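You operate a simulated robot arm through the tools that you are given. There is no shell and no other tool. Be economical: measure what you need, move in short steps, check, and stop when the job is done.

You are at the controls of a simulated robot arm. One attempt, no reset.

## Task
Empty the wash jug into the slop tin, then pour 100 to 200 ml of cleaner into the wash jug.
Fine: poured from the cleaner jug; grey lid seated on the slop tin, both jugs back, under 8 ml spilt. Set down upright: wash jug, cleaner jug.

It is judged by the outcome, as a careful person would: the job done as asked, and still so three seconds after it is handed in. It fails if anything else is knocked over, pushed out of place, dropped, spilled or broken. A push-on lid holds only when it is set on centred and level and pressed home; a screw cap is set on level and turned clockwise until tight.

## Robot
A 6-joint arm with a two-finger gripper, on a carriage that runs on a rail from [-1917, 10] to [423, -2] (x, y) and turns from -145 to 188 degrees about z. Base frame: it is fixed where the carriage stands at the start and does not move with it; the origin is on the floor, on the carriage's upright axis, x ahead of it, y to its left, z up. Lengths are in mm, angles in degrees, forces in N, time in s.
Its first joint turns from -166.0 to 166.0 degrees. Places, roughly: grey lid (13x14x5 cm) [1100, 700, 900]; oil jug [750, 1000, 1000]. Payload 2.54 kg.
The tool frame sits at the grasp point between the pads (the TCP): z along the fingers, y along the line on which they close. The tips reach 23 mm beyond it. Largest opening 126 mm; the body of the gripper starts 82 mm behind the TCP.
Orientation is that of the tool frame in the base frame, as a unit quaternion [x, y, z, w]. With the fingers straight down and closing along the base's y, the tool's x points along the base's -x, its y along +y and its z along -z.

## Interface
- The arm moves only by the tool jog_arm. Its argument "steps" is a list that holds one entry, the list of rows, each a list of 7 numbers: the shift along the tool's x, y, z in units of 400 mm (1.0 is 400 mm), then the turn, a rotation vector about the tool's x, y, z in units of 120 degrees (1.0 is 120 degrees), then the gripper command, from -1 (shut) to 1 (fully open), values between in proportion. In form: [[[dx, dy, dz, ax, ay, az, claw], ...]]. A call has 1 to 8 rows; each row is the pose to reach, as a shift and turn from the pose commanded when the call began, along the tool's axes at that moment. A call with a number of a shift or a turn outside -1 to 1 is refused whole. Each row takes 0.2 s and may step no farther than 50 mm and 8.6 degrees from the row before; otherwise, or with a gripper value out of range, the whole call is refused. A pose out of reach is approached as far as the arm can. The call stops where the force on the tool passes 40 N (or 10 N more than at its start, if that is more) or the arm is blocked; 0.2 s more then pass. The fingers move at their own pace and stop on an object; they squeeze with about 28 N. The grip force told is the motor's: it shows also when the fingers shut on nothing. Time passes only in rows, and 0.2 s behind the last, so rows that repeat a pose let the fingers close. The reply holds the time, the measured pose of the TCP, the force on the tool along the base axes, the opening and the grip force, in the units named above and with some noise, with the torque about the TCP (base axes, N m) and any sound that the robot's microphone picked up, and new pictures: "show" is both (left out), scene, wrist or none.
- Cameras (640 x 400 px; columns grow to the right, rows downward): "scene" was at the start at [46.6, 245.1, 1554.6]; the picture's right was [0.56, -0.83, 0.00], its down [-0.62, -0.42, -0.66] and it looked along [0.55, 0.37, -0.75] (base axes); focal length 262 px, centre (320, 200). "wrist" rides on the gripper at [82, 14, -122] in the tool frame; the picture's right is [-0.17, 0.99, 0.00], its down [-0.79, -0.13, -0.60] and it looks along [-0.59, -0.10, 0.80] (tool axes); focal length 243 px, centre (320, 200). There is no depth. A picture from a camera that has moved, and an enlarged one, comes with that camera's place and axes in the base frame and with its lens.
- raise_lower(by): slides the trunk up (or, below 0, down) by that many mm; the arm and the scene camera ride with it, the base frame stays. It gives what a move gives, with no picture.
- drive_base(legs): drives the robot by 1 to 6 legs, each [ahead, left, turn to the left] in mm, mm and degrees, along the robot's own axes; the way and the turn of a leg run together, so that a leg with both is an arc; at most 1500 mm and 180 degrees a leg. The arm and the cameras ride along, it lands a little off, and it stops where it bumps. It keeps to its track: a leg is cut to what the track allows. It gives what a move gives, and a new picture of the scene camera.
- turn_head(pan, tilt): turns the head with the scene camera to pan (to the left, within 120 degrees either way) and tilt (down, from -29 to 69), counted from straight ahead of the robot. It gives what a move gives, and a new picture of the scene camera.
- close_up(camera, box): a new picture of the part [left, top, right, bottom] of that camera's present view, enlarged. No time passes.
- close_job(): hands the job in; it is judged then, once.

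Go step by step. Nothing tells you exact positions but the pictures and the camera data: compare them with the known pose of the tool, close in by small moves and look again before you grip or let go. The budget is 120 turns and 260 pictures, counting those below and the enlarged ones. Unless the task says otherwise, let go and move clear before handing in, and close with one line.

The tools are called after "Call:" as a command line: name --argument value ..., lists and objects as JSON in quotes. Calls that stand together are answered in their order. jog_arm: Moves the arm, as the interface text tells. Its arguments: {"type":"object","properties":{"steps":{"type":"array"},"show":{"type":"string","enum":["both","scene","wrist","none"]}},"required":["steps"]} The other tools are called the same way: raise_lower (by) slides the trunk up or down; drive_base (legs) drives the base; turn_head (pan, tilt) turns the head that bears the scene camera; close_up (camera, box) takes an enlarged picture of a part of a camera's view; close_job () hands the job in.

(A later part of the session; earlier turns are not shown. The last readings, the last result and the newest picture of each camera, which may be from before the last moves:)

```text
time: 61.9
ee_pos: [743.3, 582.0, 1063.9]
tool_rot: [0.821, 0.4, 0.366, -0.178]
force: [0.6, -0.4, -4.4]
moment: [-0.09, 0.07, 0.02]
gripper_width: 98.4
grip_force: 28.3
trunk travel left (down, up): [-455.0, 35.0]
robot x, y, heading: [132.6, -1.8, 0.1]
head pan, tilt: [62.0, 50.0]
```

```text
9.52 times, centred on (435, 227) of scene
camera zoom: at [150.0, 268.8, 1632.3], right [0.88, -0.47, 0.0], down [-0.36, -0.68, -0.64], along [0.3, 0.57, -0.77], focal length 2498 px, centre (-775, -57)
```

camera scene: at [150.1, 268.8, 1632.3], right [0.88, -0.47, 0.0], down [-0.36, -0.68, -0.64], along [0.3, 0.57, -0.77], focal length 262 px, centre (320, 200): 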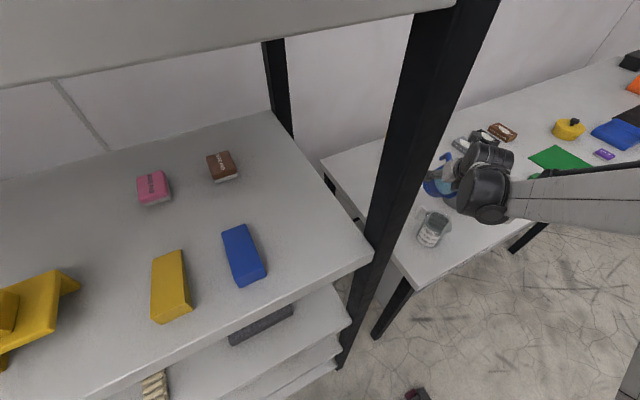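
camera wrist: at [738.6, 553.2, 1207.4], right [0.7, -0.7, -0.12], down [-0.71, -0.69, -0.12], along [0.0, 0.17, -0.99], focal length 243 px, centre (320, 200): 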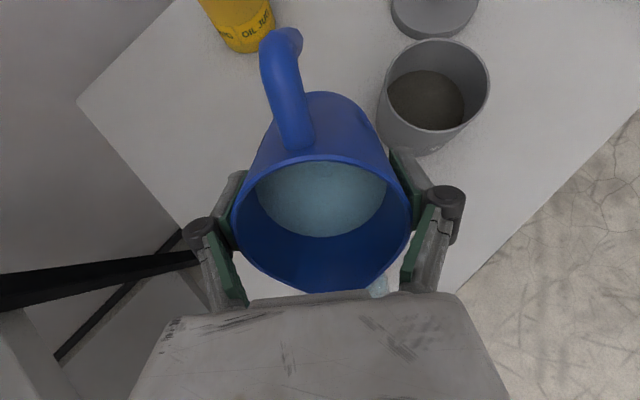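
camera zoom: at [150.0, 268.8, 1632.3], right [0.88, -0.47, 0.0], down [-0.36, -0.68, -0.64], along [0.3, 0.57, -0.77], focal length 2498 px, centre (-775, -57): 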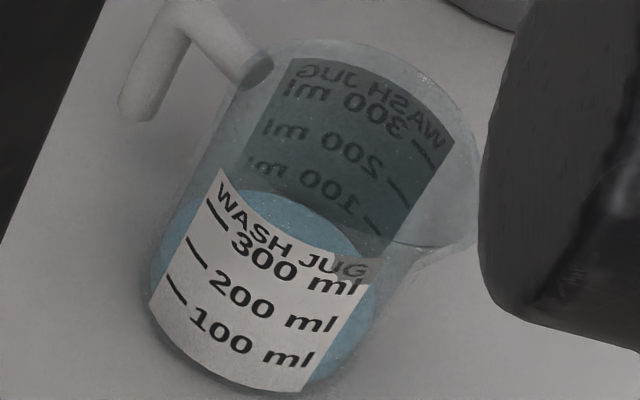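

Level is now just below the 100 ml mark. Tilting ~4° more.

Call:
jog_arm --steps '[[[0, 0, 0, 0, 0.018, 0, -1], [0, 0, 0, 0, 0.035, 0, -1], [0, 0, 0, 0, 0.035, 0, -1], [0, 0, 0, 0, 0.035, 0, -1], [0, 0, 0, 0, 0.035, 0, -1]]]' --show "none"

Call:
close_up --camera "scene" --box '[422, 206, 448, 248]'

```text
time: 63.1
ee_pos: [743.5, 581.9, 1064.9]
tool_rot: [0.807, 0.393, 0.396, -0.193]
force: [-0.2, -0.5, -3.7]
moment: [-0.07, 0.06, 0.02]
gripper_width: 98.4
grip_force: 28.1
trunk travel left (down, up): [-455.0, 35.0]
robot x, y, heading: [132.8, -0.6, 0.0]
head pan, tilt: [62.0, 50.0]
```

```text
9.52 times, centred on (435, 227) of scene
camera zoom: at [150.0, 268.8, 1632.3], right [0.88, -0.47, 0.0], down [-0.36, -0.68, -0.64], along [0.3, 0.57, -0.77], focal length 2498 px, centre (-775, -57)
```

zoom: 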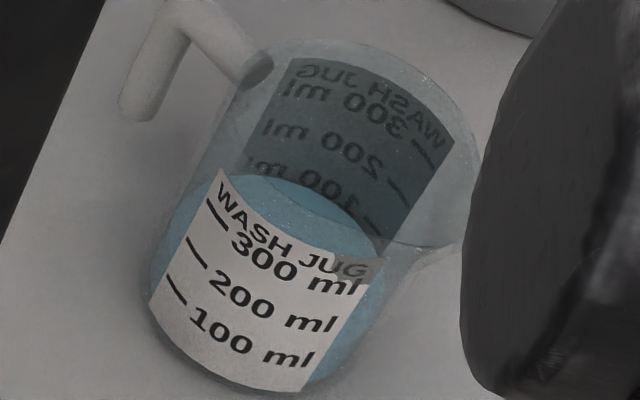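

Level is now about 100 ml. About 5° more should bring ~145 ml.

Call:
jog_arm --steps '[[[-0.002, 0, -0.002, 0, 0.02, 0, -1], [-0.003, 0, -0.004, 0, 0.042, 0, -1], [-0.003, 0, -0.004, 0, 0.042, 0, -1], [-0.003, 0, -0.004, 0, 0.042, 0, -1], [-0.003, 0, -0.004, 0, 0.042, 0, -1]]]' --show "none"

Call:
close_up --camera "scene" --box '[422, 206, 448, 248]'

```text
time: 64.3
ee_pos: [742.8, 580.5, 1063.2]
tool_rot: [0.788, 0.385, 0.431, -0.21]
force: [0.2, 0.4, -3.1]
moment: [-0.06, 0.07, 0.02]
gripper_width: 98.1
grip_force: 28.6
trunk travel left (down, up): [-455.0, 35.0]
robot x, y, heading: [128.6, -0.4, 0.1]
head pan, tilt: [62.0, 50.0]
```

```text
9.52 times, centred on (435, 227) of scene
camera zoom: at [150.0, 268.8, 1632.3], right [0.88, -0.47, 0.0], down [-0.36, -0.68, -0.64], along [0.3, 0.57, -0.77], focal length 2498 px, centre (-775, -57)
```

zoom: 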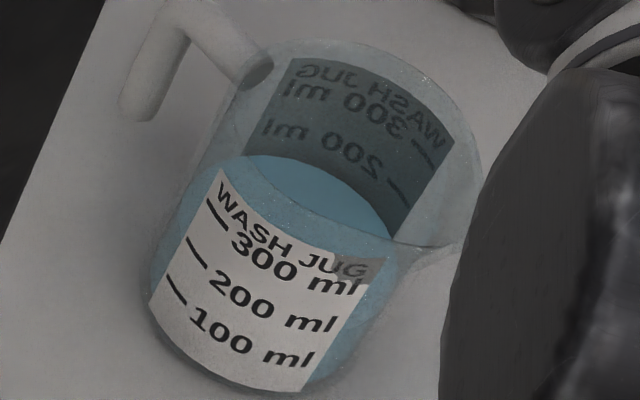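

About 145 ml now. Tilting back upright right away, rising slightly.

Call:
jog_arm --steps '[[[0.005, 0, -0.003, 0, -0.065, 0, -1], [0.014, 0, -0.009, 0, -0.132, 0, -1], [0.023, 0, -0.015, 0, -0.199, 0, -1], [0.033, 0, -0.021, 0, -0.266, 0, -1], [0.043, 0, -0.027, 0, -0.333, 0, -1], [0.053, 0, -0.034, 0, -0.4, 0, -1], [0.063, 0, -0.04, 0, -0.478, 0, -1]]]'

Call:
close_up --camera "scene" --box '[422, 206, 448, 248]'

```text
refused: row 7 steps farther than a row can; nothing moved
```

```text
9.52 times, centred on (435, 227) of scene
camera zoom: at [150.0, 268.8, 1632.3], right [0.88, -0.47, 0.0], down [-0.36, -0.68, -0.64], along [0.3, 0.57, -0.77], focal length 2498 px, centre (-775, -57)
```

zoom: 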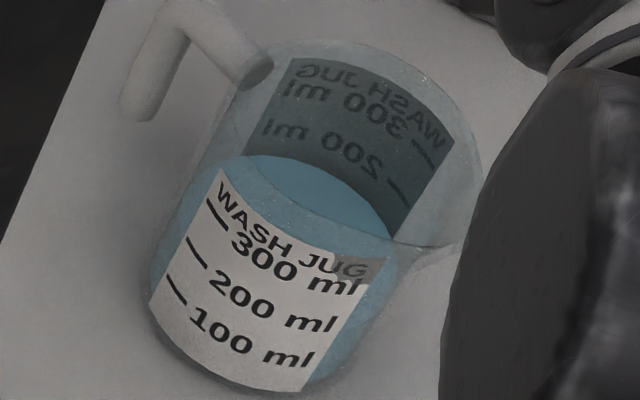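

The last row stepped too far; nothing moved. Reissuing with even steps.

Call:
jog_arm --steps '[[[0.005, 0, -0.003, 0, -0.065, 0, -1], [0.014, 0, -0.009, 0, -0.132, 0, -1], [0.023, 0, -0.015, 0, -0.199, 0, -1], [0.033, 0, -0.021, 0, -0.266, 0, -1], [0.043, 0, -0.027, 0, -0.333, 0, -1], [0.053, 0, -0.034, 0, -0.4, 0, -1], [0.063, 0, -0.04, 0, -0.465, 0, -1], [0.063, 0, -0.04, 0, -0.478, 0, -1]]]'

Call:
close_up --camera "scene" --box '[422, 206, 448, 248]'

```text
time: 66.1
ee_pos: [742.2, 579.6, 1093.1]
tool_rot: [0.897, 0.441, -0.001, 0.0]
force: [0.1, 0.0, -3.6]
moment: [-0.04, -0.02, -0.01]
gripper_width: 98.3
grip_force: 28.3
trunk travel left (down, up): [-455.0, 35.0]
robot x, y, heading: [132.3, 0.3, -0.0]
head pan, tilt: [62.0, 50.0]
camera scene: at [150.1, 269.1, 1632.3], right [0.88, -0.47, 0.0], down [-0.36, -0.68, -0.64], along [0.3, 0.57, -0.77], focal length 262 px, centre (320, 200)
camera wrist: at [804.2, 636.2, 1214.1], right [0.68, -0.73, 0.0], down [-0.59, -0.55, 0.6], along [-0.44, -0.41, -0.8], focal length 243 px, centre (320, 200)
```

scene: 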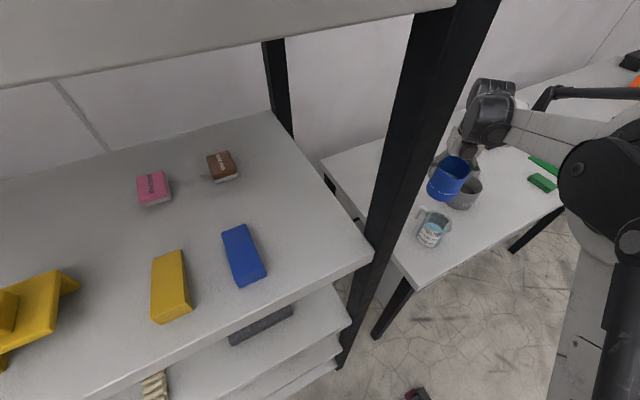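
wrist: 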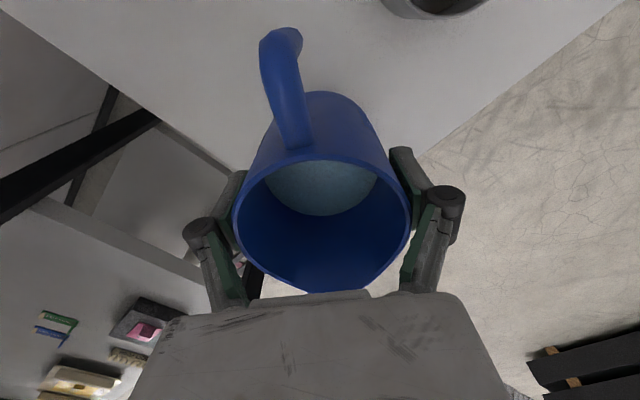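

```text
9.52 times, centred on (435, 227) of scene
camera zoom: at [150.1, 269.1, 1632.3], right [0.88, -0.47, 0.0], down [-0.36, -0.68, -0.64], along [0.3, 0.57, -0.77], focal length 2498 px, centre (-775, -57)
```

zoom: 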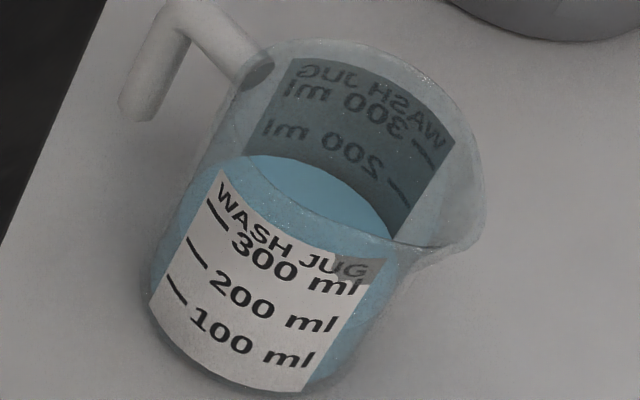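

Poured ≈145 ml with no spill visible. Driving forward again to return the cleaner jug.

Call:
drive_base --legs '[[100, 0, 0], [100, 0, 0], [89, 0, 0]]'

```text
time: 68.7
ee_pos: [1033.0, 579.1, 1093.2]
tool_rot: [0.897, 0.442, -0.001, -0.001]
force: [0.8, 0.4, -3.3]
moment: [-0.03, 0.07, 0.03]
gripper_width: 97.9
grip_force: 27.9
trunk travel left (down, up): [-455.0, 35.0]
robot x, y, heading: [420.9, -3.4, 0.1]
head pan, tilt: [62.0, 50.0]
camera scene: at [440.7, 267.4, 1632.3], right [0.88, -0.47, 0.0], down [-0.36, -0.68, -0.64], along [0.3, 0.57, -0.77], focal length 262 px, centre (320, 200)
```

scene: 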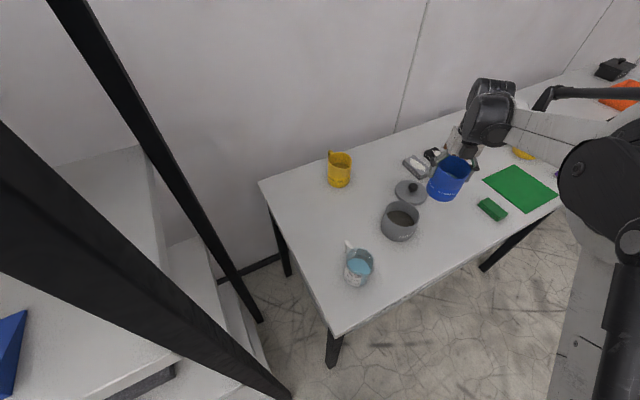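

Carrying the cleaner jug back toward its original place (first half).

Call:
jog_arm --steps '[[[-0.013, -0.046, 0, 0, 0, -0.015, -1], [-0.032, -0.115, 0, 0, 0, -0.036, -1], [-0.054, -0.19, 0, 0, 0, -0.06, -1], [-0.075, -0.265, 0, 0, 0, -0.083, -1], [-0.096, -0.34, 0, 0, 0, -0.107, -1], [-0.116, -0.415, 0, 0, 0, -0.13, -1], [-0.129, -0.459, 0, 0, 0, -0.145, -1]]]' --show "none"

```text
time: 70.3
ee_pos: [854.6, 649.2, 1093.3]
tool_rot: [0.82, 0.573, 0.0, -0.002]
force: [-0.5, 0.2, -2.5]
moment: [-0.04, 0.03, 0.02]
gripper_width: 98.0
grip_force: 28.3
trunk travel left (down, up): [-455.0, 35.0]
robot x, y, heading: [422.5, -2.2, -0.1]
head pan, tilt: [62.0, 50.0]
```

Second half of the carry, to directly above its place.

Call:
jog_arm --steps '[[[0.002, -0.05, 0, 0, 0, -0.015, -1], [0.005, -0.12, 0, 0, 0, -0.036, -1], [0.008, -0.2, 0, 0, 0, -0.06, -1], [0.011, -0.28, 0.02, 0, 0, -0.085, -1], [0.014, -0.36, 0.05, 0, 0, -0.11, -1], [0.016, -0.43, 0.1, 0, 0, -0.13, -1], [0.018, -0.474, 0.14, 0, 0, -0.145, -1], [0.018, -0.474, 0.15, 0, 0, -0.145, -1]]]'

```text
time: 72.1
ee_pos: [680.2, 721.7, 1032.8]
tool_rot: [0.724, 0.69, 0.0, -0.002]
force: [-0.7, -0.2, -3.4]
moment: [-0.01, 0.03, 0.02]
gripper_width: 98.2
grip_force: 27.8
trunk travel left (down, up): [-455.0, 35.0]
robot x, y, heading: [419.6, -3.1, 0.3]
head pan, tilt: [62.0, 50.0]
camera scene: at [439.6, 267.3, 1632.4], right [0.88, -0.47, 0.0], down [-0.36, -0.68, -0.64], along [0.3, 0.57, -0.77], focal length 262 px, centre (320, 200)
camera wrist: at [697.7, 802.4, 1154.8], right [0.98, -0.21, 0.0], down [-0.17, -0.78, 0.6], along [-0.13, -0.58, -0.8], focal length 243 px, centre (320, 200)
```

scene: 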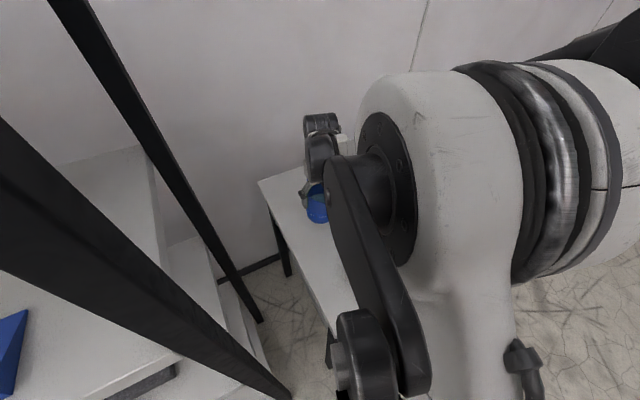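
wrist: 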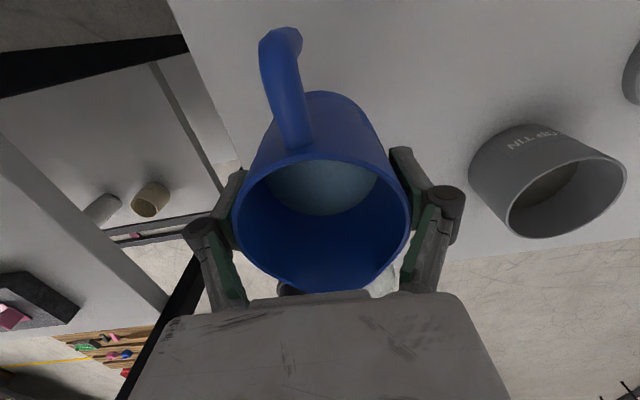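

Right above the original spot. Lowering to the table.

Call:
jog_arm --steps '[[[0, 0, 0.05, 0, 0, 0, -1], [0, 0, 0.11, 0, 0, 0, -1], [0, 0, 0.17, 0, 0, 0, -1], [0, 0, 0.21, 0, 0, 0, -1], [0, 0, 0.23, 0, 0, 0, -1], [0, 0, 0.238, 0, 0, 0, -1], [0, 0, 0.241, 0, 0, 0, -1]]]' --show "none"

```text
time: 73.7
ee_pos: [679.8, 722.6, 936.8]
tool_rot: [0.723, 0.691, 0.0, -0.001]
force: [0.3, -0.7, -4.2]
moment: [-0.03, 0.0, -0.03]
gripper_width: 98.2
grip_force: 27.8
trunk travel left (down, up): [-455.0, 35.0]
robot x, y, heading: [422.1, -1.8, 0.1]
head pan, tilt: [62.0, 50.0]
```

Call:
jog_arm --steps '[[[0, 0, 0.002, 0, 0, 0, -1], [0, 0, 0.004, 0, 0, 0, -1]]]' --show "none"

```text
time: 74.3
ee_pos: [680.0, 720.8, 936.9]
tool_rot: [0.723, 0.69, 0.0, -0.001]
force: [0.7, 1.4, 4.4]
moment: [-0.03, -0.36, 0.07]
gripper_width: 97.9
grip_force: 28.0
trunk travel left (down, up): [-455.0, 35.0]
robot x, y, heading: [418.0, 0.4, -0.1]
head pan, tilt: [62.0, 50.0]
```

The jug has touched down (force turned upward). Releasing and rising straight up.

Call:
jog_arm --steps '[[[0, 0, 0, 0, 0, 0, -0.2], [0, 0, 0, 0, 0, 0, 0.7], [0, 0, 0, 0, 0, 0, 1], [0, 0, 0, 0, 0, 0, 1], [0, 0, -0.05, 0, 0, 0, 1], [0, 0, -0.15, 0, 0, 0, 1], [0, 0, -0.25, 0, 0, 0, 1], [0, 0, -0.32, 0, 0, 0, 1]]]'

```text
time: 76.1
ee_pos: [681.1, 720.5, 1065.1]
tool_rot: [0.724, 0.69, 0.0, -0.001]
force: [0.0, 0.7, -0.6]
moment: [0.0, 0.02, -0.02]
gripper_width: 126.0
grip_force: 0.0
trunk travel left (down, up): [-455.0, 35.0]
robot x, y, heading: [420.6, -0.5, 0.1]
head pan, tilt: [62.0, 50.0]
camera scene: at [439.4, 267.0, 1632.4], right [0.88, -0.47, 0.0], down [-0.36, -0.68, -0.64], along [0.3, 0.57, -0.77], focal length 262 px, centre (320, 200)
camera wrist: at [698.0, 802.3, 1186.0], right [0.98, -0.21, 0.0], down [-0.17, -0.78, 0.6], along [-0.13, -0.58, -0.8], focal length 243 px, centre (320, 200)
```

scene: 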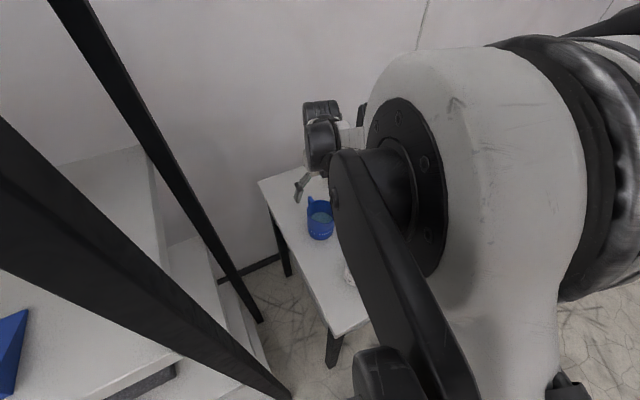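
wrist: 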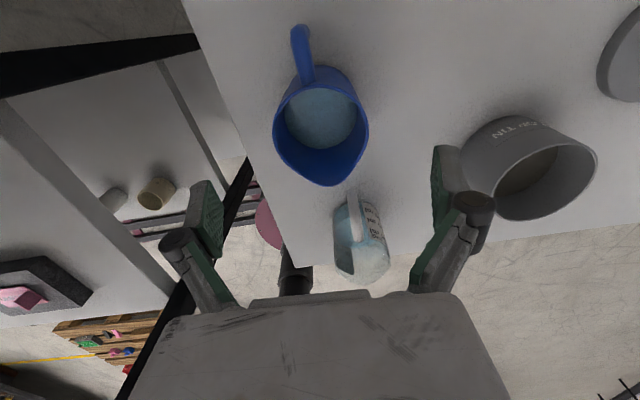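

Both jugs are upright on their spots. Now heading for the lid: first moving to the right, above the tin area.

Call:
jog_arm --steps '[[[-0.02, 0.088, 0, 0, 0, 0.039, 1], [-0.041, 0.176, 0, 0, 0, 0.078, 0.6], [-0.062, 0.265, 0, 0, 0, 0.116, 0], [-0.083, 0.353, 0, 0, 0, 0.155, 0], [-0.104, 0.441, 0, 0, 0, 0.194, 0], [-0.125, 0.53, 0, 0, 0, 0.233, 0], [-0.145, 0.618, 0, 0, 0, 0.271, 0], [-0.166, 0.706, 0, 0, 0, 0.31, 0]]]'

```text
time: 77.9
ee_pos: [960.8, 623.0, 1064.0]
tool_rot: [0.874, 0.486, -0.004, -0.01]
force: [0.2, -0.2, -0.3]
moment: [-0.03, 0.01, 0.04]
gripper_width: 63.1
grip_force: 0.1
out of reach, approached as far as the arm can: row 6, 7, 8
trunk travel left (down, up): [-455.0, 35.0]
robot x, y, heading: [420.0, -2.6, 0.1]
head pan, tilt: [62.0, 50.0]
camera scene: at [438.6, 267.2, 1632.4], right [0.88, -0.47, 0.0], down [-0.36, -0.68, -0.64], along [0.3, 0.57, -0.77], focal length 262 px, centre (320, 200)
camera wrist: at [1017.3, 684.6, 1185.0], right [0.75, -0.66, -0.02], down [-0.52, -0.61, 0.6], along [-0.41, -0.44, -0.8], focal length 243 px, centre (320, 200)
```

scene: 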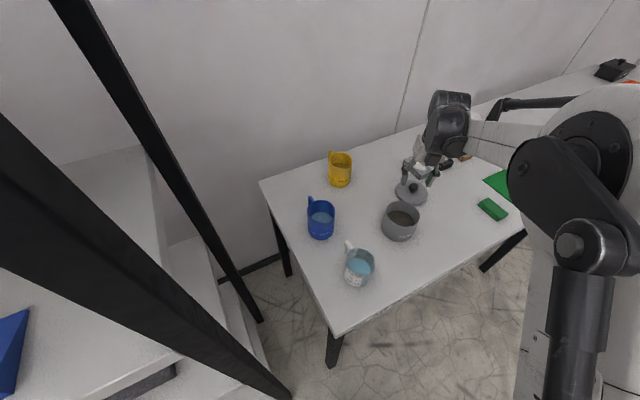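
wrist: 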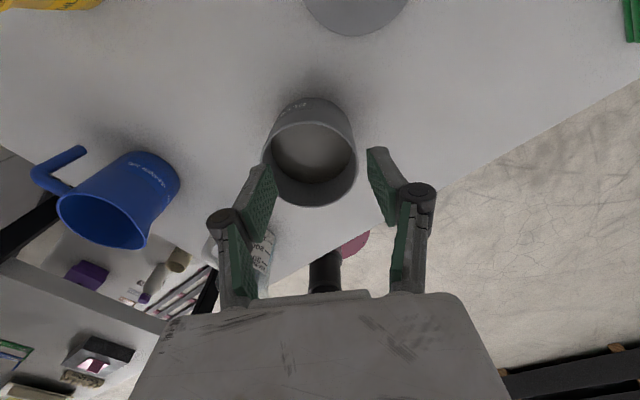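

The arm nears its reach limit at this height; lowering the trunk will help reach the lid. First a partial drop, staying above the tin.

Call:
raise_lower --by -60

Call:
jog_arm --steps '[[[0.03, 0.03, 0, 0, 0, 0, 0], [0.07, 0.06, 0, 0, 0, 0, 0], [0.11, 0.09, 0, 0, 0, 0, 0], [0.15, 0.12, 0, 0, 0, 0, 0]]]'

```text
time: 78.9
ee_pos: [961.3, 623.3, 1003.4]
tool_rot: [0.875, 0.485, -0.004, -0.011]
force: [-0.6, -0.3, -0.1]
moment: [0.01, 0.02, -0.02]
gripper_width: 63.0
grip_force: 0.1
trunk travel left (down, up): [-395.0, 95.0]
robot x, y, heading: [423.4, -1.0, 0.0]
head pan, tilt: [62.0, 50.0]
```

```text
time: 79.9
ee_pos: [1035.2, 650.0, 1002.9]
tool_rot: [0.874, 0.485, -0.004, -0.01]
force: [0.7, 0.3, 1.1]
moment: [0.0, 0.02, 0.01]
gripper_width: 63.0
grip_force: 0.0
trunk travel left (down, up): [-395.0, 95.0]
robot x, y, heading: [426.2, -5.5, -0.1]
head pan, tilt: [62.0, 50.0]
camera scene: at [439.6, 267.1, 1572.4], right [0.88, -0.47, 0.0], down [-0.36, -0.68, -0.64], along [0.3, 0.57, -0.77], focal length 262 px, centre (320, 200)
camera wrist: at [1091.3, 710.0, 1124.2], right [0.75, -0.66, -0.02], down [-0.52, -0.61, 0.6], along [-0.41, -0.44, -0.8], focal length 243 px, centre (320, 200)
```

scene: 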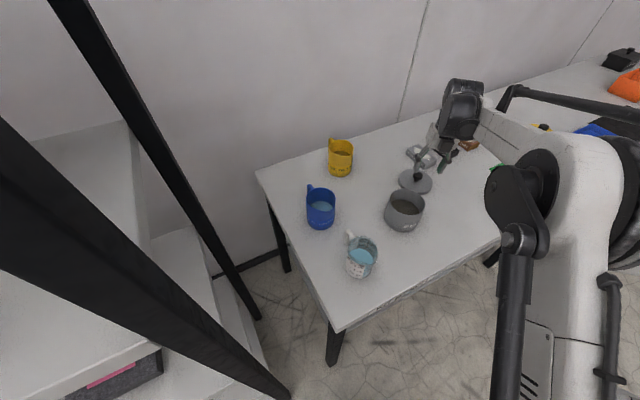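
wrist: 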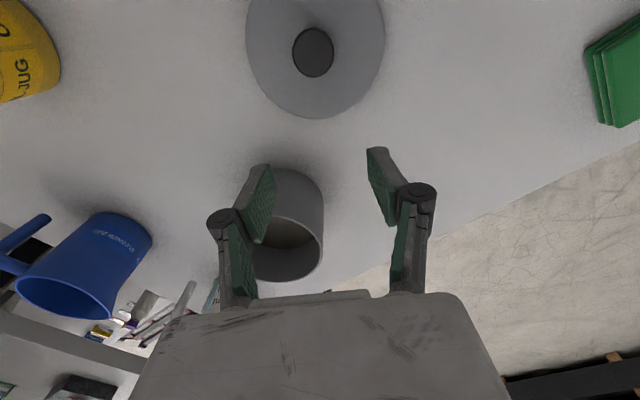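

The lid's knob is at ≈(1069,700). Lowering the trunk another 60 mm and then moving above the knob.

Call:
raise_lower --by -60

Call:
jog_arm --steps '[[[0.05, -0.003, 0, 0, 0, 0, 0], [0.1, -0.006, 0, 0, 0, 0, 0], [0.148, -0.009, 0, 0, 0, 0, 0], [0.148, -0.009, 0, 0, 0, 0, 0]]]'

```text
time: 80.9
ee_pos: [1034.3, 649.0, 943.1]
tool_rot: [0.874, 0.486, -0.003, -0.01]
force: [0.1, 0.4, -0.6]
moment: [0.02, 0.02, 0.0]
gripper_width: 63.0
grip_force: 0.0
trunk travel left (down, up): [-335.0, 155.0]
robot x, y, heading: [424.0, -5.2, 0.2]
head pan, tilt: [62.0, 50.0]
```

```text
time: 81.9
ee_pos: [1063.3, 702.8, 941.7]
tool_rot: [0.874, 0.485, -0.004, -0.01]
force: [-0.9, 0.7, 0.0]
moment: [-0.01, -0.04, 0.03]
gripper_width: 62.9
grip_force: 0.1
trunk travel left (down, up): [-335.0, 155.0]
robot x, y, heading: [422.5, -5.2, 0.1]
head pan, tilt: [62.0, 50.0]
camera scene: at [439.6, 267.4, 1512.3], right [0.88, -0.47, 0.0], down [-0.36, -0.68, -0.64], along [0.3, 0.57, -0.77], focal length 262 px, centre (320, 200)
camera wrist: at [1119.5, 762.6, 1064.2], right [0.75, -0.66, -0.02], down [-0.52, -0.61, 0.6], along [-0.41, -0.44, -0.8], focal length 243 px, centre (320, 200)
```

scene: 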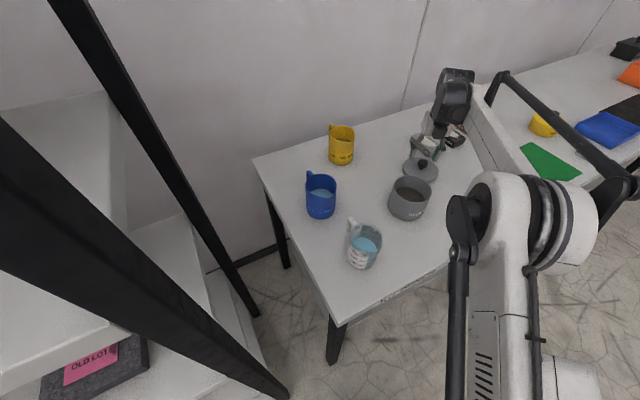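
wrist: 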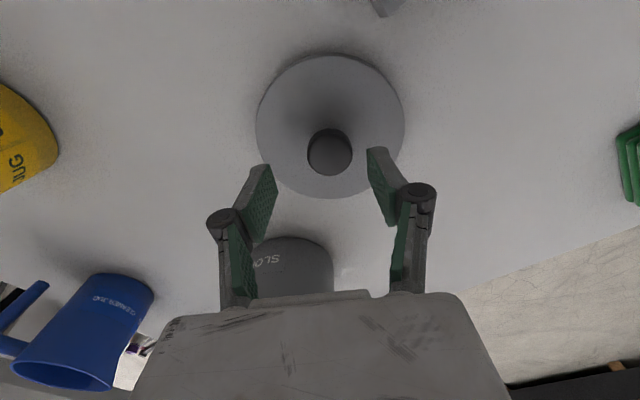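

Well above the knob. Correcting the 1° tool tilt and ~6 mm sideways, and going halfway down to check.

Call:
jog_arm --steps '[[[0, 0.015, 0.03, -0.0102, 0, 0, 0], [0, 0.015, 0.06, -0.0102, 0, 0, 0], [0, 0.015, 0.06, -0.0102, 0, 0, 0]]]' --show "none"

Call:
close_up --camera "wrist" --box '[200, 60, 460, 300]'

Call:
close_up --camera "scene" --box '[370, 110, 490, 230]'

```text
time: 82.7
ee_pos: [1067.2, 699.0, 920.2]
tool_rot: [0.874, 0.485, 0.002, 0.0]
force: [0.0, 0.4, -0.5]
moment: [-0.04, -0.01, -0.03]
gripper_width: 62.7
grip_force: 0.1
trunk travel left (down, up): [-335.0, 155.0]
robot x, y, heading: [422.6, -3.3, 0.2]
head pan, tilt: [62.0, 50.0]
```

```text
1.67 times, centred on (330, 180) of wrist
camera zoom: at [1122.2, 760.8, 1040.5], right [0.75, -0.66, 0.0], down [-0.53, -0.6, 0.59], along [-0.39, -0.45, -0.8], focal length 404 px, centre (303, 233)
```

zoom: 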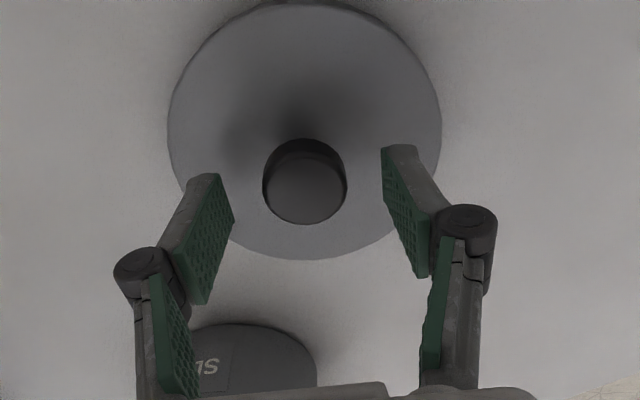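

```text
3.33 times, centred on (430, 170) of scene
camera zoom: at [439.5, 267.2, 1512.4], right [0.88, -0.47, 0.0], down [-0.36, -0.68, -0.64], along [0.3, 0.57, -0.77], focal length 874 px, centre (-47, 300)
```

zoom: 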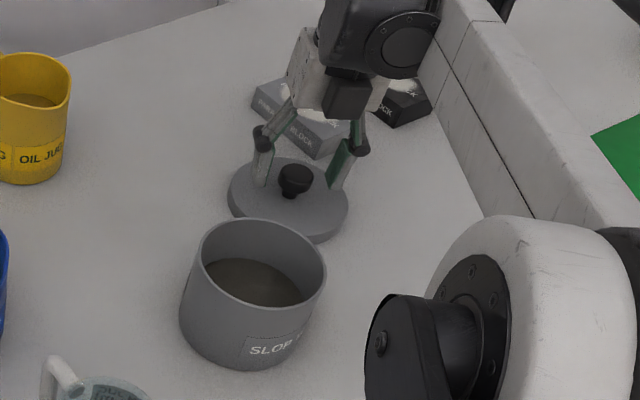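

Centred over the knob. Descending to grip height and closing on the knob.

Call:
jog_arm --steps '[[[-0.006, 0, 0.04, 0, 0, 0, 0], [-0.006, 0, 0.072, 0, 0, 0, 0], [-0.006, 0, 0.072, 0, 0, 0, -0.3], [-0.006, 0, 0.072, 0, 0, 0, -1], [-0.006, 0, 0.072, 0, 0, 0, -1], [-0.006, 0, 0.072, 0, 0, 0, -1]]]' --show "wrist"

Call:
close_up --camera "scene" --box '[370, 110, 490, 230]'

```text
time: 83.4
ee_pos: [1065.2, 696.3, 898.4]
tool_rot: [0.874, 0.486, 0.004, -0.002]
force: [5.9, -0.9, 27.7]
moment: [0.07, 0.11, -0.01]
gripper_width: 31.4
grip_force: 12.5
trunk travel left (down, up): [-335.0, 155.0]
robot x, y, heading: [422.5, -0.6, -0.0]
head pan, tilt: [62.0, 50.0]
stopped in row 3: the force on the tool passed its limit at 47 N (the readings are from after the stop); the commanded pose is now the measured one
camera wrist: at [1119.7, 757.9, 1021.1], right [0.75, -0.66, 0.0], down [-0.53, -0.6, 0.59], along [-0.39, -0.44, -0.81], focal length 243 px, centre (320, 200)
```

wrist: 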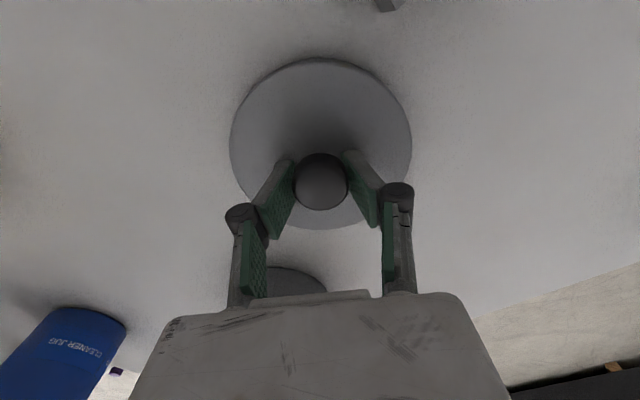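

```text
3.33 times, centred on (430, 170) of scene
camera zoom: at [437.1, 264.9, 1513.3], right [0.88, -0.47, 0.0], down [-0.36, -0.68, -0.64], along [0.3, 0.57, -0.76], focal length 874 px, centre (-47, 300)
```

zoom: 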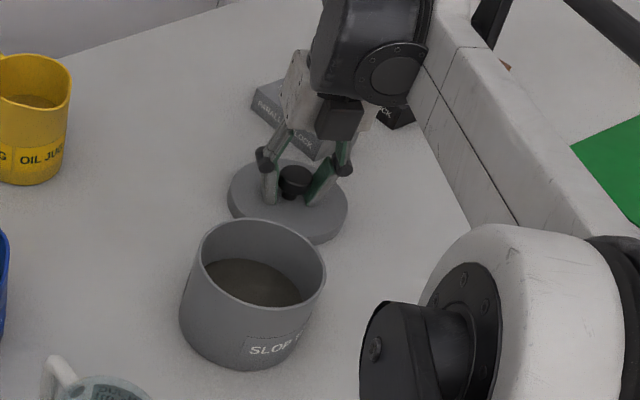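

The fingertips touched the lid disc (disc top ≈875). Opening a little, backing up 4 mm, and closing on the knob.

Call:
jog_arm --steps '[[[0, 0, -0.005, 0, 0, 0, -0.3], [0, 0, -0.01, 0, 0, 0, -0.3], [0, 0, -0.01, 0, 0, 0, -0.7], [0, 0, -0.01, 0, 0, 0, -1], [0, 0, -0.01, 0, 0, 0, -1], [0, 0, -0.01, 0, 0, 0, -1]]]' --show "wrist"

```text
time: 84.8
ee_pos: [1066.6, 698.6, 898.3]
tool_rot: [0.874, 0.486, 0.004, -0.001]
force: [2.7, 0.2, 9.7]
moment: [0.06, -0.02, -0.2]
gripper_width: 27.5
grip_force: 28.5
trunk travel left (down, up): [-335.0, 155.0]
robot x, y, heading: [423.9, 0.2, -0.1]
head pan, tilt: [62.0, 50.0]
camera wrist: at [1121.3, 758.7, 1020.8], right [0.75, -0.66, 0.0], down [-0.53, -0.6, 0.59], along [-0.39, -0.44, -0.81], focal length 243 px, centre (320, 200)
```

wrist: 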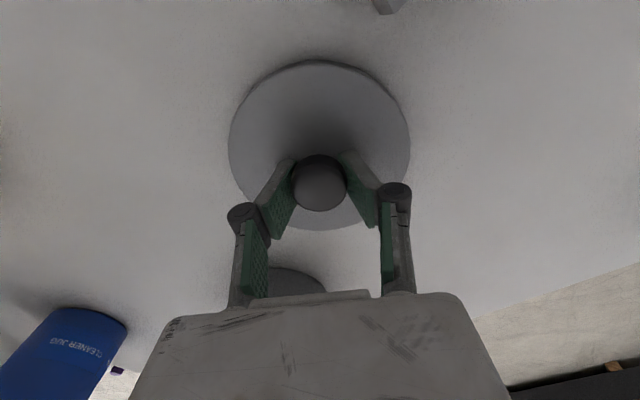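

Knob gripped (27.5 mm). Lifting with the trunk so the arm's reach is unaffected.

Call:
raise_lower --by 110

Call:
jog_arm --steps '[[[0, 0, 0, 0, 0, 0, -1], [0, 0, 0, 0, 0, 0, -1]]]'

Call:
close_up --camera "scene" --box '[360, 110, 500, 240]'

```text
time: 86.2
ee_pos: [1067.1, 697.5, 1008.4]
tool_rot: [0.874, 0.486, 0.002, -0.002]
force: [0.4, 0.5, -0.7]
moment: [-0.02, -0.01, -0.01]
gripper_width: 27.5
grip_force: 27.9
trunk travel left (down, up): [-445.0, 45.0]
robot x, y, heading: [424.0, -3.3, 0.1]
head pan, tilt: [62.0, 50.0]
```

```text
time: 86.8
ee_pos: [1066.8, 698.0, 1008.2]
tool_rot: [0.874, 0.486, 0.003, -0.001]
force: [0.1, 0.3, 0.1]
moment: [0.0, 0.03, 0.04]
gripper_width: 27.3
grip_force: 27.8
trunk travel left (down, up): [-445.0, 45.0]
robot x, y, heading: [424.8, 0.8, 0.1]
head pan, tilt: [62.0, 50.0]
camera scene: at [439.6, 267.2, 1622.4], right [0.88, -0.47, 0.0], down [-0.36, -0.68, -0.64], along [0.3, 0.57, -0.77], focal length 262 px, centre (320, 200)
camera wrist: at [1121.4, 759.2, 1130.1], right [0.75, -0.66, 0.0], down [-0.53, -0.6, 0.59], along [-0.39, -0.44, -0.81], focal length 243 px, centre (320, 200)
```

scene: 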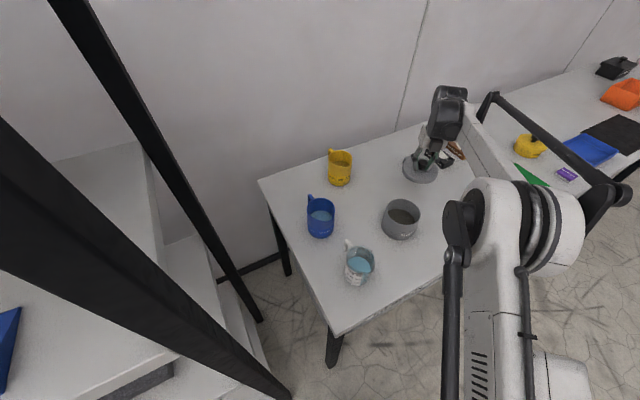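
wrist: 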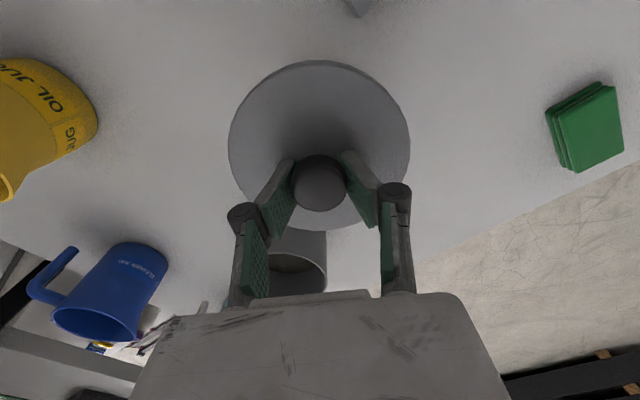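

```text
3.08 times, centred on (430, 175) of scene
camera zoom: at [439.6, 267.2, 1622.4], right [0.88, -0.47, 0.0], down [-0.36, -0.68, -0.64], along [0.3, 0.57, -0.77], focal length 807 px, centre (-18, 277)
```

zoom: 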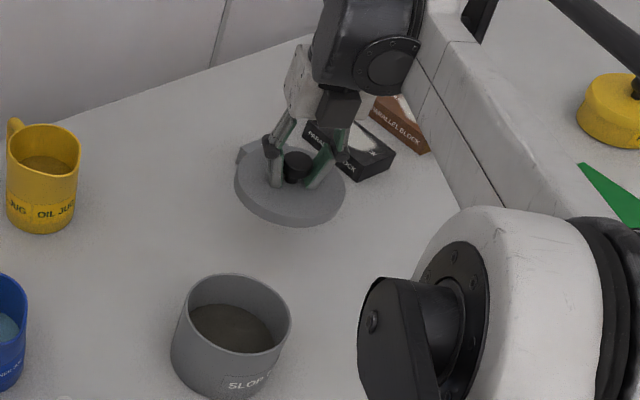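

The lid is held level, 110 mm up. Raising a little more and bringing it over the tin.

Call:
raise_lower --by 20

Call:
jog_arm --steps '[[[-0.04, -0.018, 0, 0, 0, 0, -1], [-0.11, -0.05, 0, 0, 0, 0, -1], [-0.19, -0.087, 0, 0, 0, 0, -1], [-0.27, -0.124, 0, 0, 0, 0, -1], [-0.35, -0.161, 0, 0, 0, 0, -1], [-0.4, -0.184, 0, 0, 0, 0, -1], [-0.4145, -0.191, 0, 0, 0, 0, -1], [-0.4145, -0.191, 0, 0, 0, 0, -1]]]'

Call:
close_up --camera "scene" --box '[340, 130, 480, 260]'

```text
time: 87.5
ee_pos: [1066.7, 698.4, 1029.1]
tool_rot: [0.874, 0.486, 0.003, -0.001]
force: [-0.2, 0.6, -1.1]
moment: [0.02, 0.02, 0.0]
gripper_width: 27.2
grip_force: 28.5
trunk travel left (down, up): [-465.0, 25.0]
robot x, y, heading: [421.3, -3.9, -0.0]
head pan, tilt: [62.0, 50.0]
```

```text
time: 89.2
ee_pos: [923.2, 589.3, 1027.7]
tool_rot: [0.871, 0.492, 0.002, -0.002]
force: [-0.7, 0.9, -1.2]
moment: [0.04, 0.0, 0.0]
gripper_width: 27.4
grip_force: 28.0
out of reach, approached as far as the arm can: row 5, 6, 7, 8
trunk travel left (down, up): [-465.0, 25.0]
robot x, y, heading: [423.9, -3.2, 0.1]
head pan, tilt: [62.0, 50.0]
camera scene: at [439.7, 267.3, 1642.3], right [0.88, -0.47, 0.0], down [-0.36, -0.68, -0.64], along [0.3, 0.57, -0.77], focal length 262 px, centre (320, 200)
camera wrist: at [977.1, 651.5, 1149.6], right [0.76, -0.65, 0.0], down [-0.52, -0.61, 0.59], along [-0.39, -0.45, -0.81], focal length 243 px, centre (320, 200)
```

scene: 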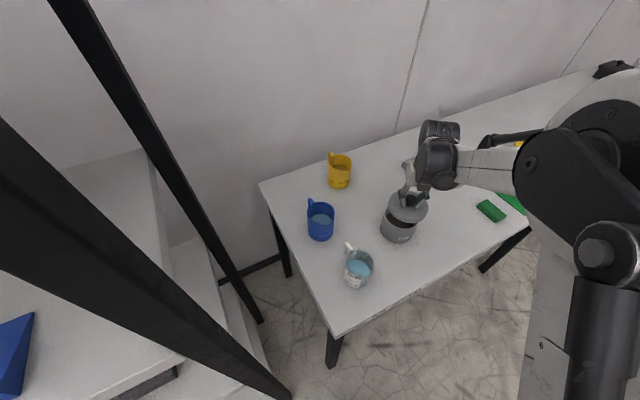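
wrist: 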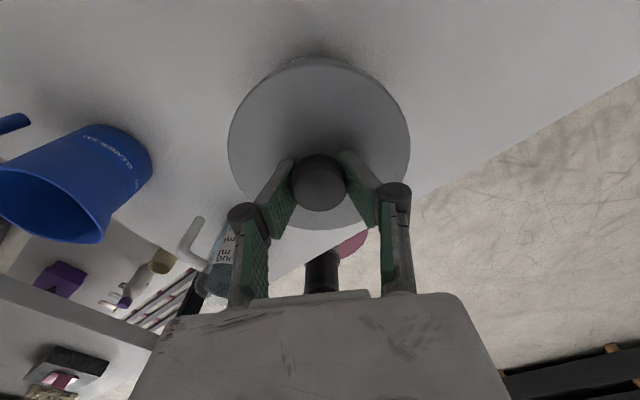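

```text
3.08 times, centred on (410, 195) of scene
camera zoom: at [439.7, 267.3, 1642.3], right [0.88, -0.47, 0.0], down [-0.36, -0.68, -0.64], along [0.3, 0.57, -0.77], focal length 807 px, centre (43, 215)
```

zoom: 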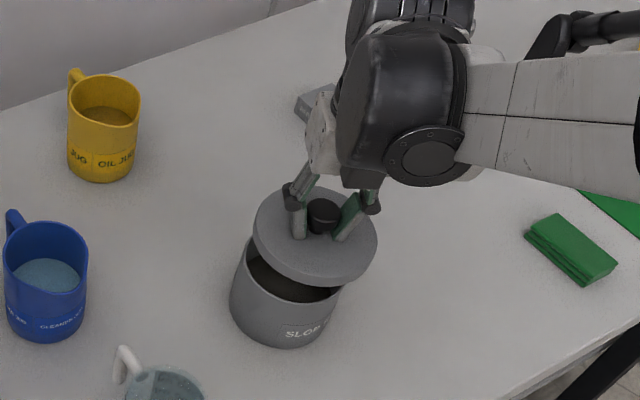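

The lid is close but the arm is at its folding limit here. I'll move the lid outward with the arm, then back the base up so the same spot comes at a comfortable reach.

Call:
jog_arm --steps '[[[0.042, 0.062, 0, 0, 0, 0, -1], [0.085, 0.124, 0, 0, 0, 0, -1], [0.127, 0.186, 0, 0, 0, 0, -1], [0.169, 0.248, 0, 0, 0, 0, -1]]]' --show "none"

Call:
drive_base --legs '[[-60, 0, 0], [-60, 0, 0]]'

Call:
close_up --camera "scene" --box '[360, 130, 500, 260]'

```text
time: 90.2
ee_pos: [1044.3, 594.8, 1027.5]
tool_rot: [0.874, 0.486, 0.002, -0.002]
force: [0.8, 1.1, -1.0]
moment: [0.01, 0.04, -0.03]
gripper_width: 27.3
grip_force: 28.4
trunk travel left (down, up): [-465.0, 25.0]
robot x, y, heading: [421.4, -0.5, 0.0]
head pan, tilt: [62.0, 50.0]
```

```text
time: 91.8
ee_pos: [923.0, 596.6, 1029.7]
tool_rot: [0.874, 0.487, 0.003, -0.001]
force: [-0.7, -0.4, 0.0]
moment: [0.01, -0.01, -0.02]
gripper_width: 27.0
grip_force: 27.2
trunk travel left (down, up): [-465.0, 25.0]
robot x, y, heading: [301.7, -3.0, 0.1]
head pan, tilt: [62.0, 50.0]
camera scene: at [318.6, 267.6, 1642.5], right [0.88, -0.47, 0.0], down [-0.36, -0.68, -0.64], along [0.3, 0.57, -0.77], focal length 262 px, centre (320, 200)
```

scene: 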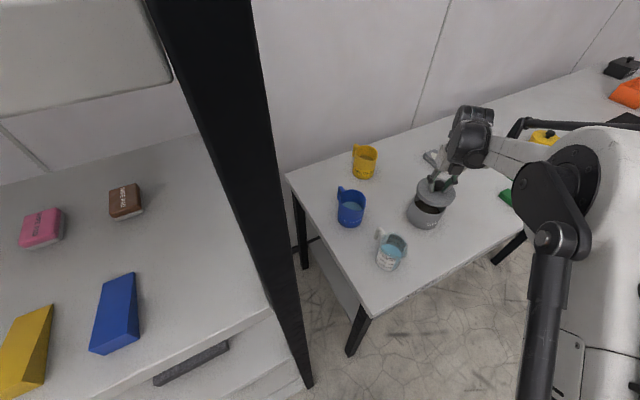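

```text
3.08 times, centred on (430, 195) of scene
camera zoom: at [318.6, 267.6, 1642.5], right [0.88, -0.47, 0.0], down [-0.36, -0.68, -0.64], along [0.3, 0.57, -0.77], focal length 807 px, centre (-18, 215)
```

zoom: 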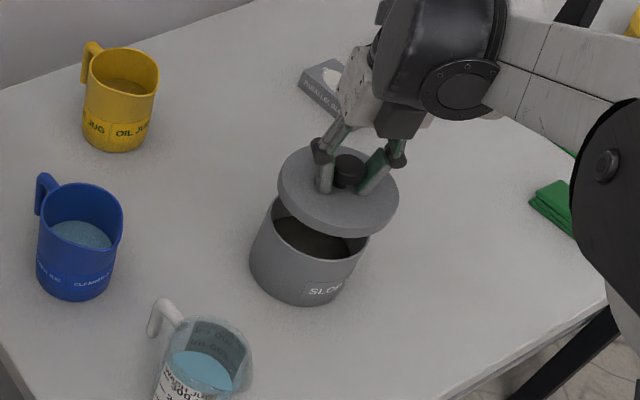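

My lid projection matches the picture to a pixel, so the camera is well calibrated. Zooming in on the tin's rim to get its centre precisely.

Call:
close_up --camera "scene" --box '[405, 170, 465, 235]'

```text
6.15 times, centred on (435, 202) of scene
camera zoom: at [318.6, 267.6, 1642.5], right [0.88, -0.47, 0.0], down [-0.36, -0.68, -0.64], along [0.3, 0.57, -0.77], focal length 1614 px, centre (-388, 185)
```

zoom: 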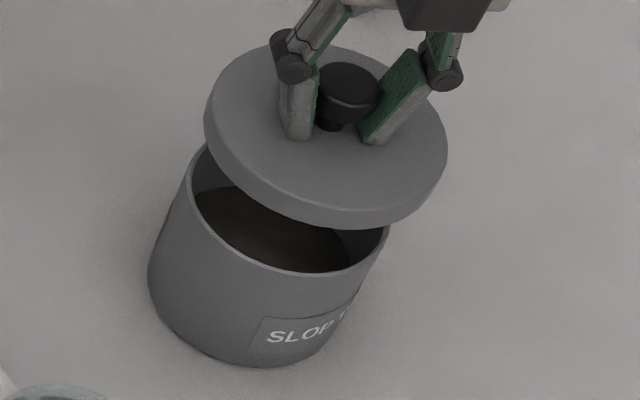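

Tin centre works out at ≈(918,597.5), rim z ≈952. Shifting the lid ~7 mm and lowering to just above the rim to check concentricity.

Call:
jog_arm --steps '[[[-0.012, -0.012, 0.02, 0, 0, 0, -1], [-0.012, -0.012, 0.045, 0, 0, 0, -1], [-0.012, -0.012, 0.065, 0, 0, 0, -1], [-0.012, -0.012, 0.065, 0, 0, 0, -1]]]' --show "wrist"

Call:
close_up --camera "scene" --box '[405, 170, 465, 235]'

```text
time: 92.8
ee_pos: [917.0, 592.5, 1002.8]
tool_rot: [0.874, 0.486, 0.002, -0.001]
force: [-0.4, -1.0, 0.0]
moment: [0.0, 0.0, -0.01]
gripper_width: 27.0
grip_force: 28.5
trunk travel left (down, up): [-465.0, 25.0]
robot x, y, heading: [305.6, 1.3, 0.0]
head pan, tilt: [62.0, 50.0]
camera wrist: at [971.6, 655.6, 1123.7], right [0.75, -0.66, 0.0], down [-0.53, -0.6, 0.59], along [-0.39, -0.44, -0.81], focal length 243 px, centre (320, 200)
```

wrist: 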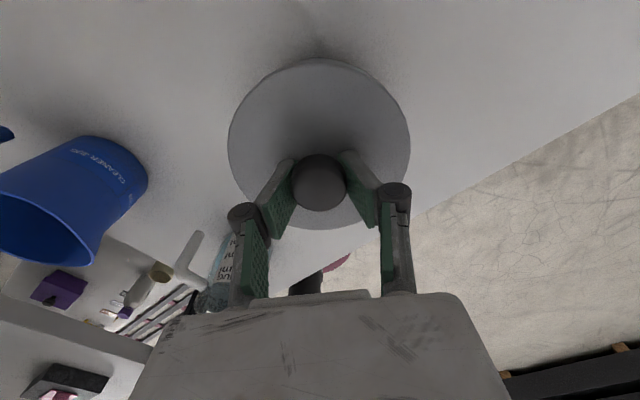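

```text
6.15 times, centred on (435, 202) of scene
camera zoom: at [319.5, 267.7, 1642.4], right [0.88, -0.47, 0.0], down [-0.36, -0.68, -0.64], along [0.3, 0.57, -0.77], focal length 1614 px, centre (-388, 185)
```

zoom: 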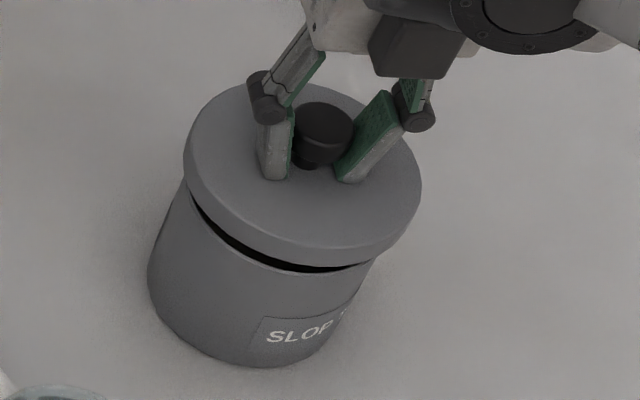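

The lid looks concentric with the tin (within ~1–2 mm). Lowering slowly onto the rim until contact.

Call:
jog_arm --steps '[[[0, 0, 0.01, 0, 0, 0, -1], [0, 0, 0.018, 0, 0, 0, -1], [0, 0, 0.025, 0, 0, 0, -1], [0, 0, 0.03, 0, 0, 0, -1]]]' --show "none"

Call:
close_up --camera "scene" --box '[405, 170, 465, 235]'

```text
time: 93.8
ee_pos: [916.5, 594.3, 989.8]
tool_rot: [0.874, 0.485, 0.002, 0.0]
force: [-0.8, -0.6, -0.8]
moment: [-0.04, 0.02, -0.01]
gripper_width: 27.2
grip_force: 28.4
trunk travel left (down, up): [-465.0, 25.0]
robot x, y, heading: [298.8, -1.1, -0.1]
head pan, tilt: [62.0, 50.0]
```

```text
6.15 times, centred on (435, 202) of scene
camera zoom: at [319.5, 267.8, 1642.4], right [0.88, -0.47, 0.0], down [-0.36, -0.68, -0.64], along [0.3, 0.57, -0.77], focal length 1614 px, centre (-388, 185)
```

zoom: 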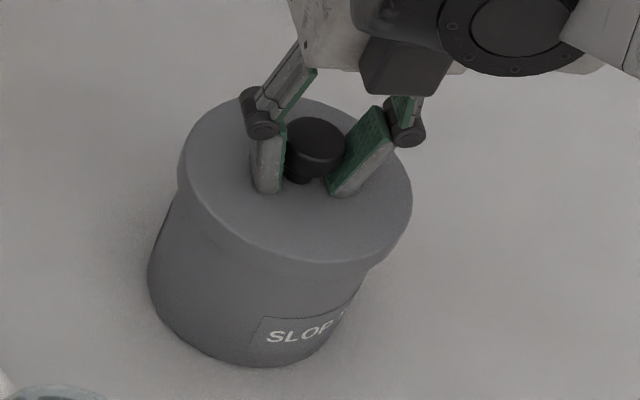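

No contact yet. Continuing down in small steps.

Call:
jog_arm --steps '[[[0, 0, 0.006, 0, 0, 0, -1], [0, 0, 0.012, 0, 0, 0, -1], [0, 0, 0.018, 0, 0, 0, -1], [0, 0, 0.024, 0, 0, 0, -1], [0, 0, 0.03, 0, 0, 0, -1]]]' --show "none"

Call:
close_up --camera "scene" --box '[405, 170, 465, 235]'

```text
time: 95.0
ee_pos: [916.9, 592.8, 978.0]
tool_rot: [0.874, 0.486, 0.003, 0.0]
force: [0.3, 0.0, 0.2]
moment: [-0.04, 0.0, 0.03]
gripper_width: 27.1
grip_force: 28.1
trunk travel left (down, up): [-465.0, 25.0]
robot x, y, heading: [303.6, -0.8, 0.3]
head pan, tilt: [62.0, 50.0]
```

```text
6.15 times, centred on (435, 202) of scene
camera zoom: at [319.5, 267.7, 1642.4], right [0.88, -0.47, 0.0], down [-0.36, -0.68, -0.64], along [0.3, 0.57, -0.77], focal length 1614 px, centre (-388, 185)
```

zoom: 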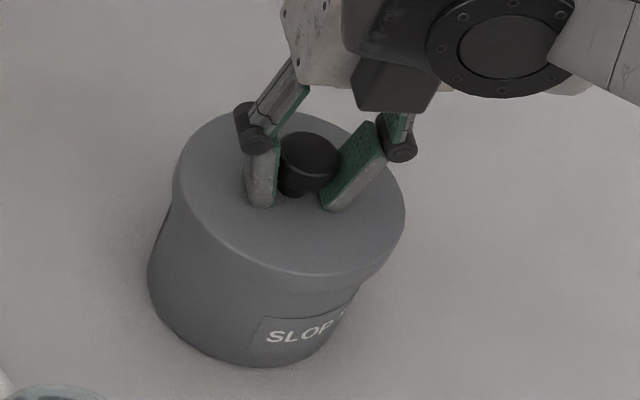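

The skirt is sliding down over the rim without resistance. Continuing until it seats.

Call:
jog_arm --steps '[[[0, 0, 0.005, 0, 0, 0, -1], [0, 0, 0.01, 0, 0, 0, -1], [0, 0, 0.015, 0, 0, 0, -1], [0, 0, 0.02, 0, 0, 0, -1], [0, 0, 0.025, 0, 0, 0, -1], [0, 0, 0.03, 0, 0, 0, -1]]]' --show "none"

Call:
close_up --camera "scene" --box '[405, 170, 465, 235]'

```text
time: 95.8
ee_pos: [915.9, 593.5, 977.5]
tool_rot: [0.874, 0.485, 0.004, -0.001]
force: [-0.4, -0.7, 18.3]
moment: [-0.39, 0.34, -0.11]
gripper_width: 27.1
grip_force: 28.2
trunk travel left (down, up): [-465.0, 25.0]
robot x, y, heading: [306.3, -2.5, -0.1]
head pan, tilt: [62.0, 50.0]
stopped in row 3: the force on the tool passed its limit at 43 N (the readings are from after the stop); the commanded pose is now the measured one
```

```text
6.15 times, centred on (435, 202) of scene
camera zoom: at [318.2, 266.4, 1642.7], right [0.88, -0.47, 0.0], down [-0.36, -0.68, -0.64], along [0.3, 0.57, -0.77], focal length 1614 px, centre (-388, 185)
```

zoom: 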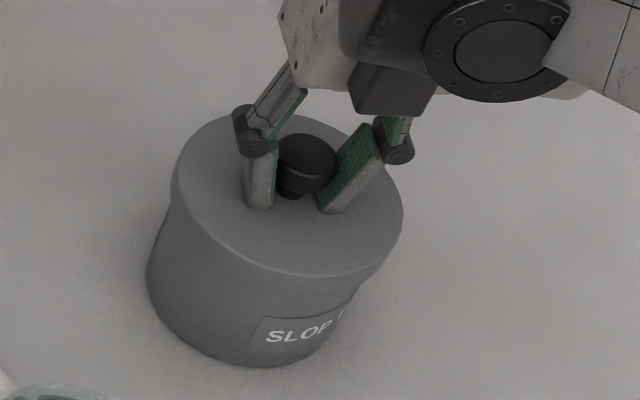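

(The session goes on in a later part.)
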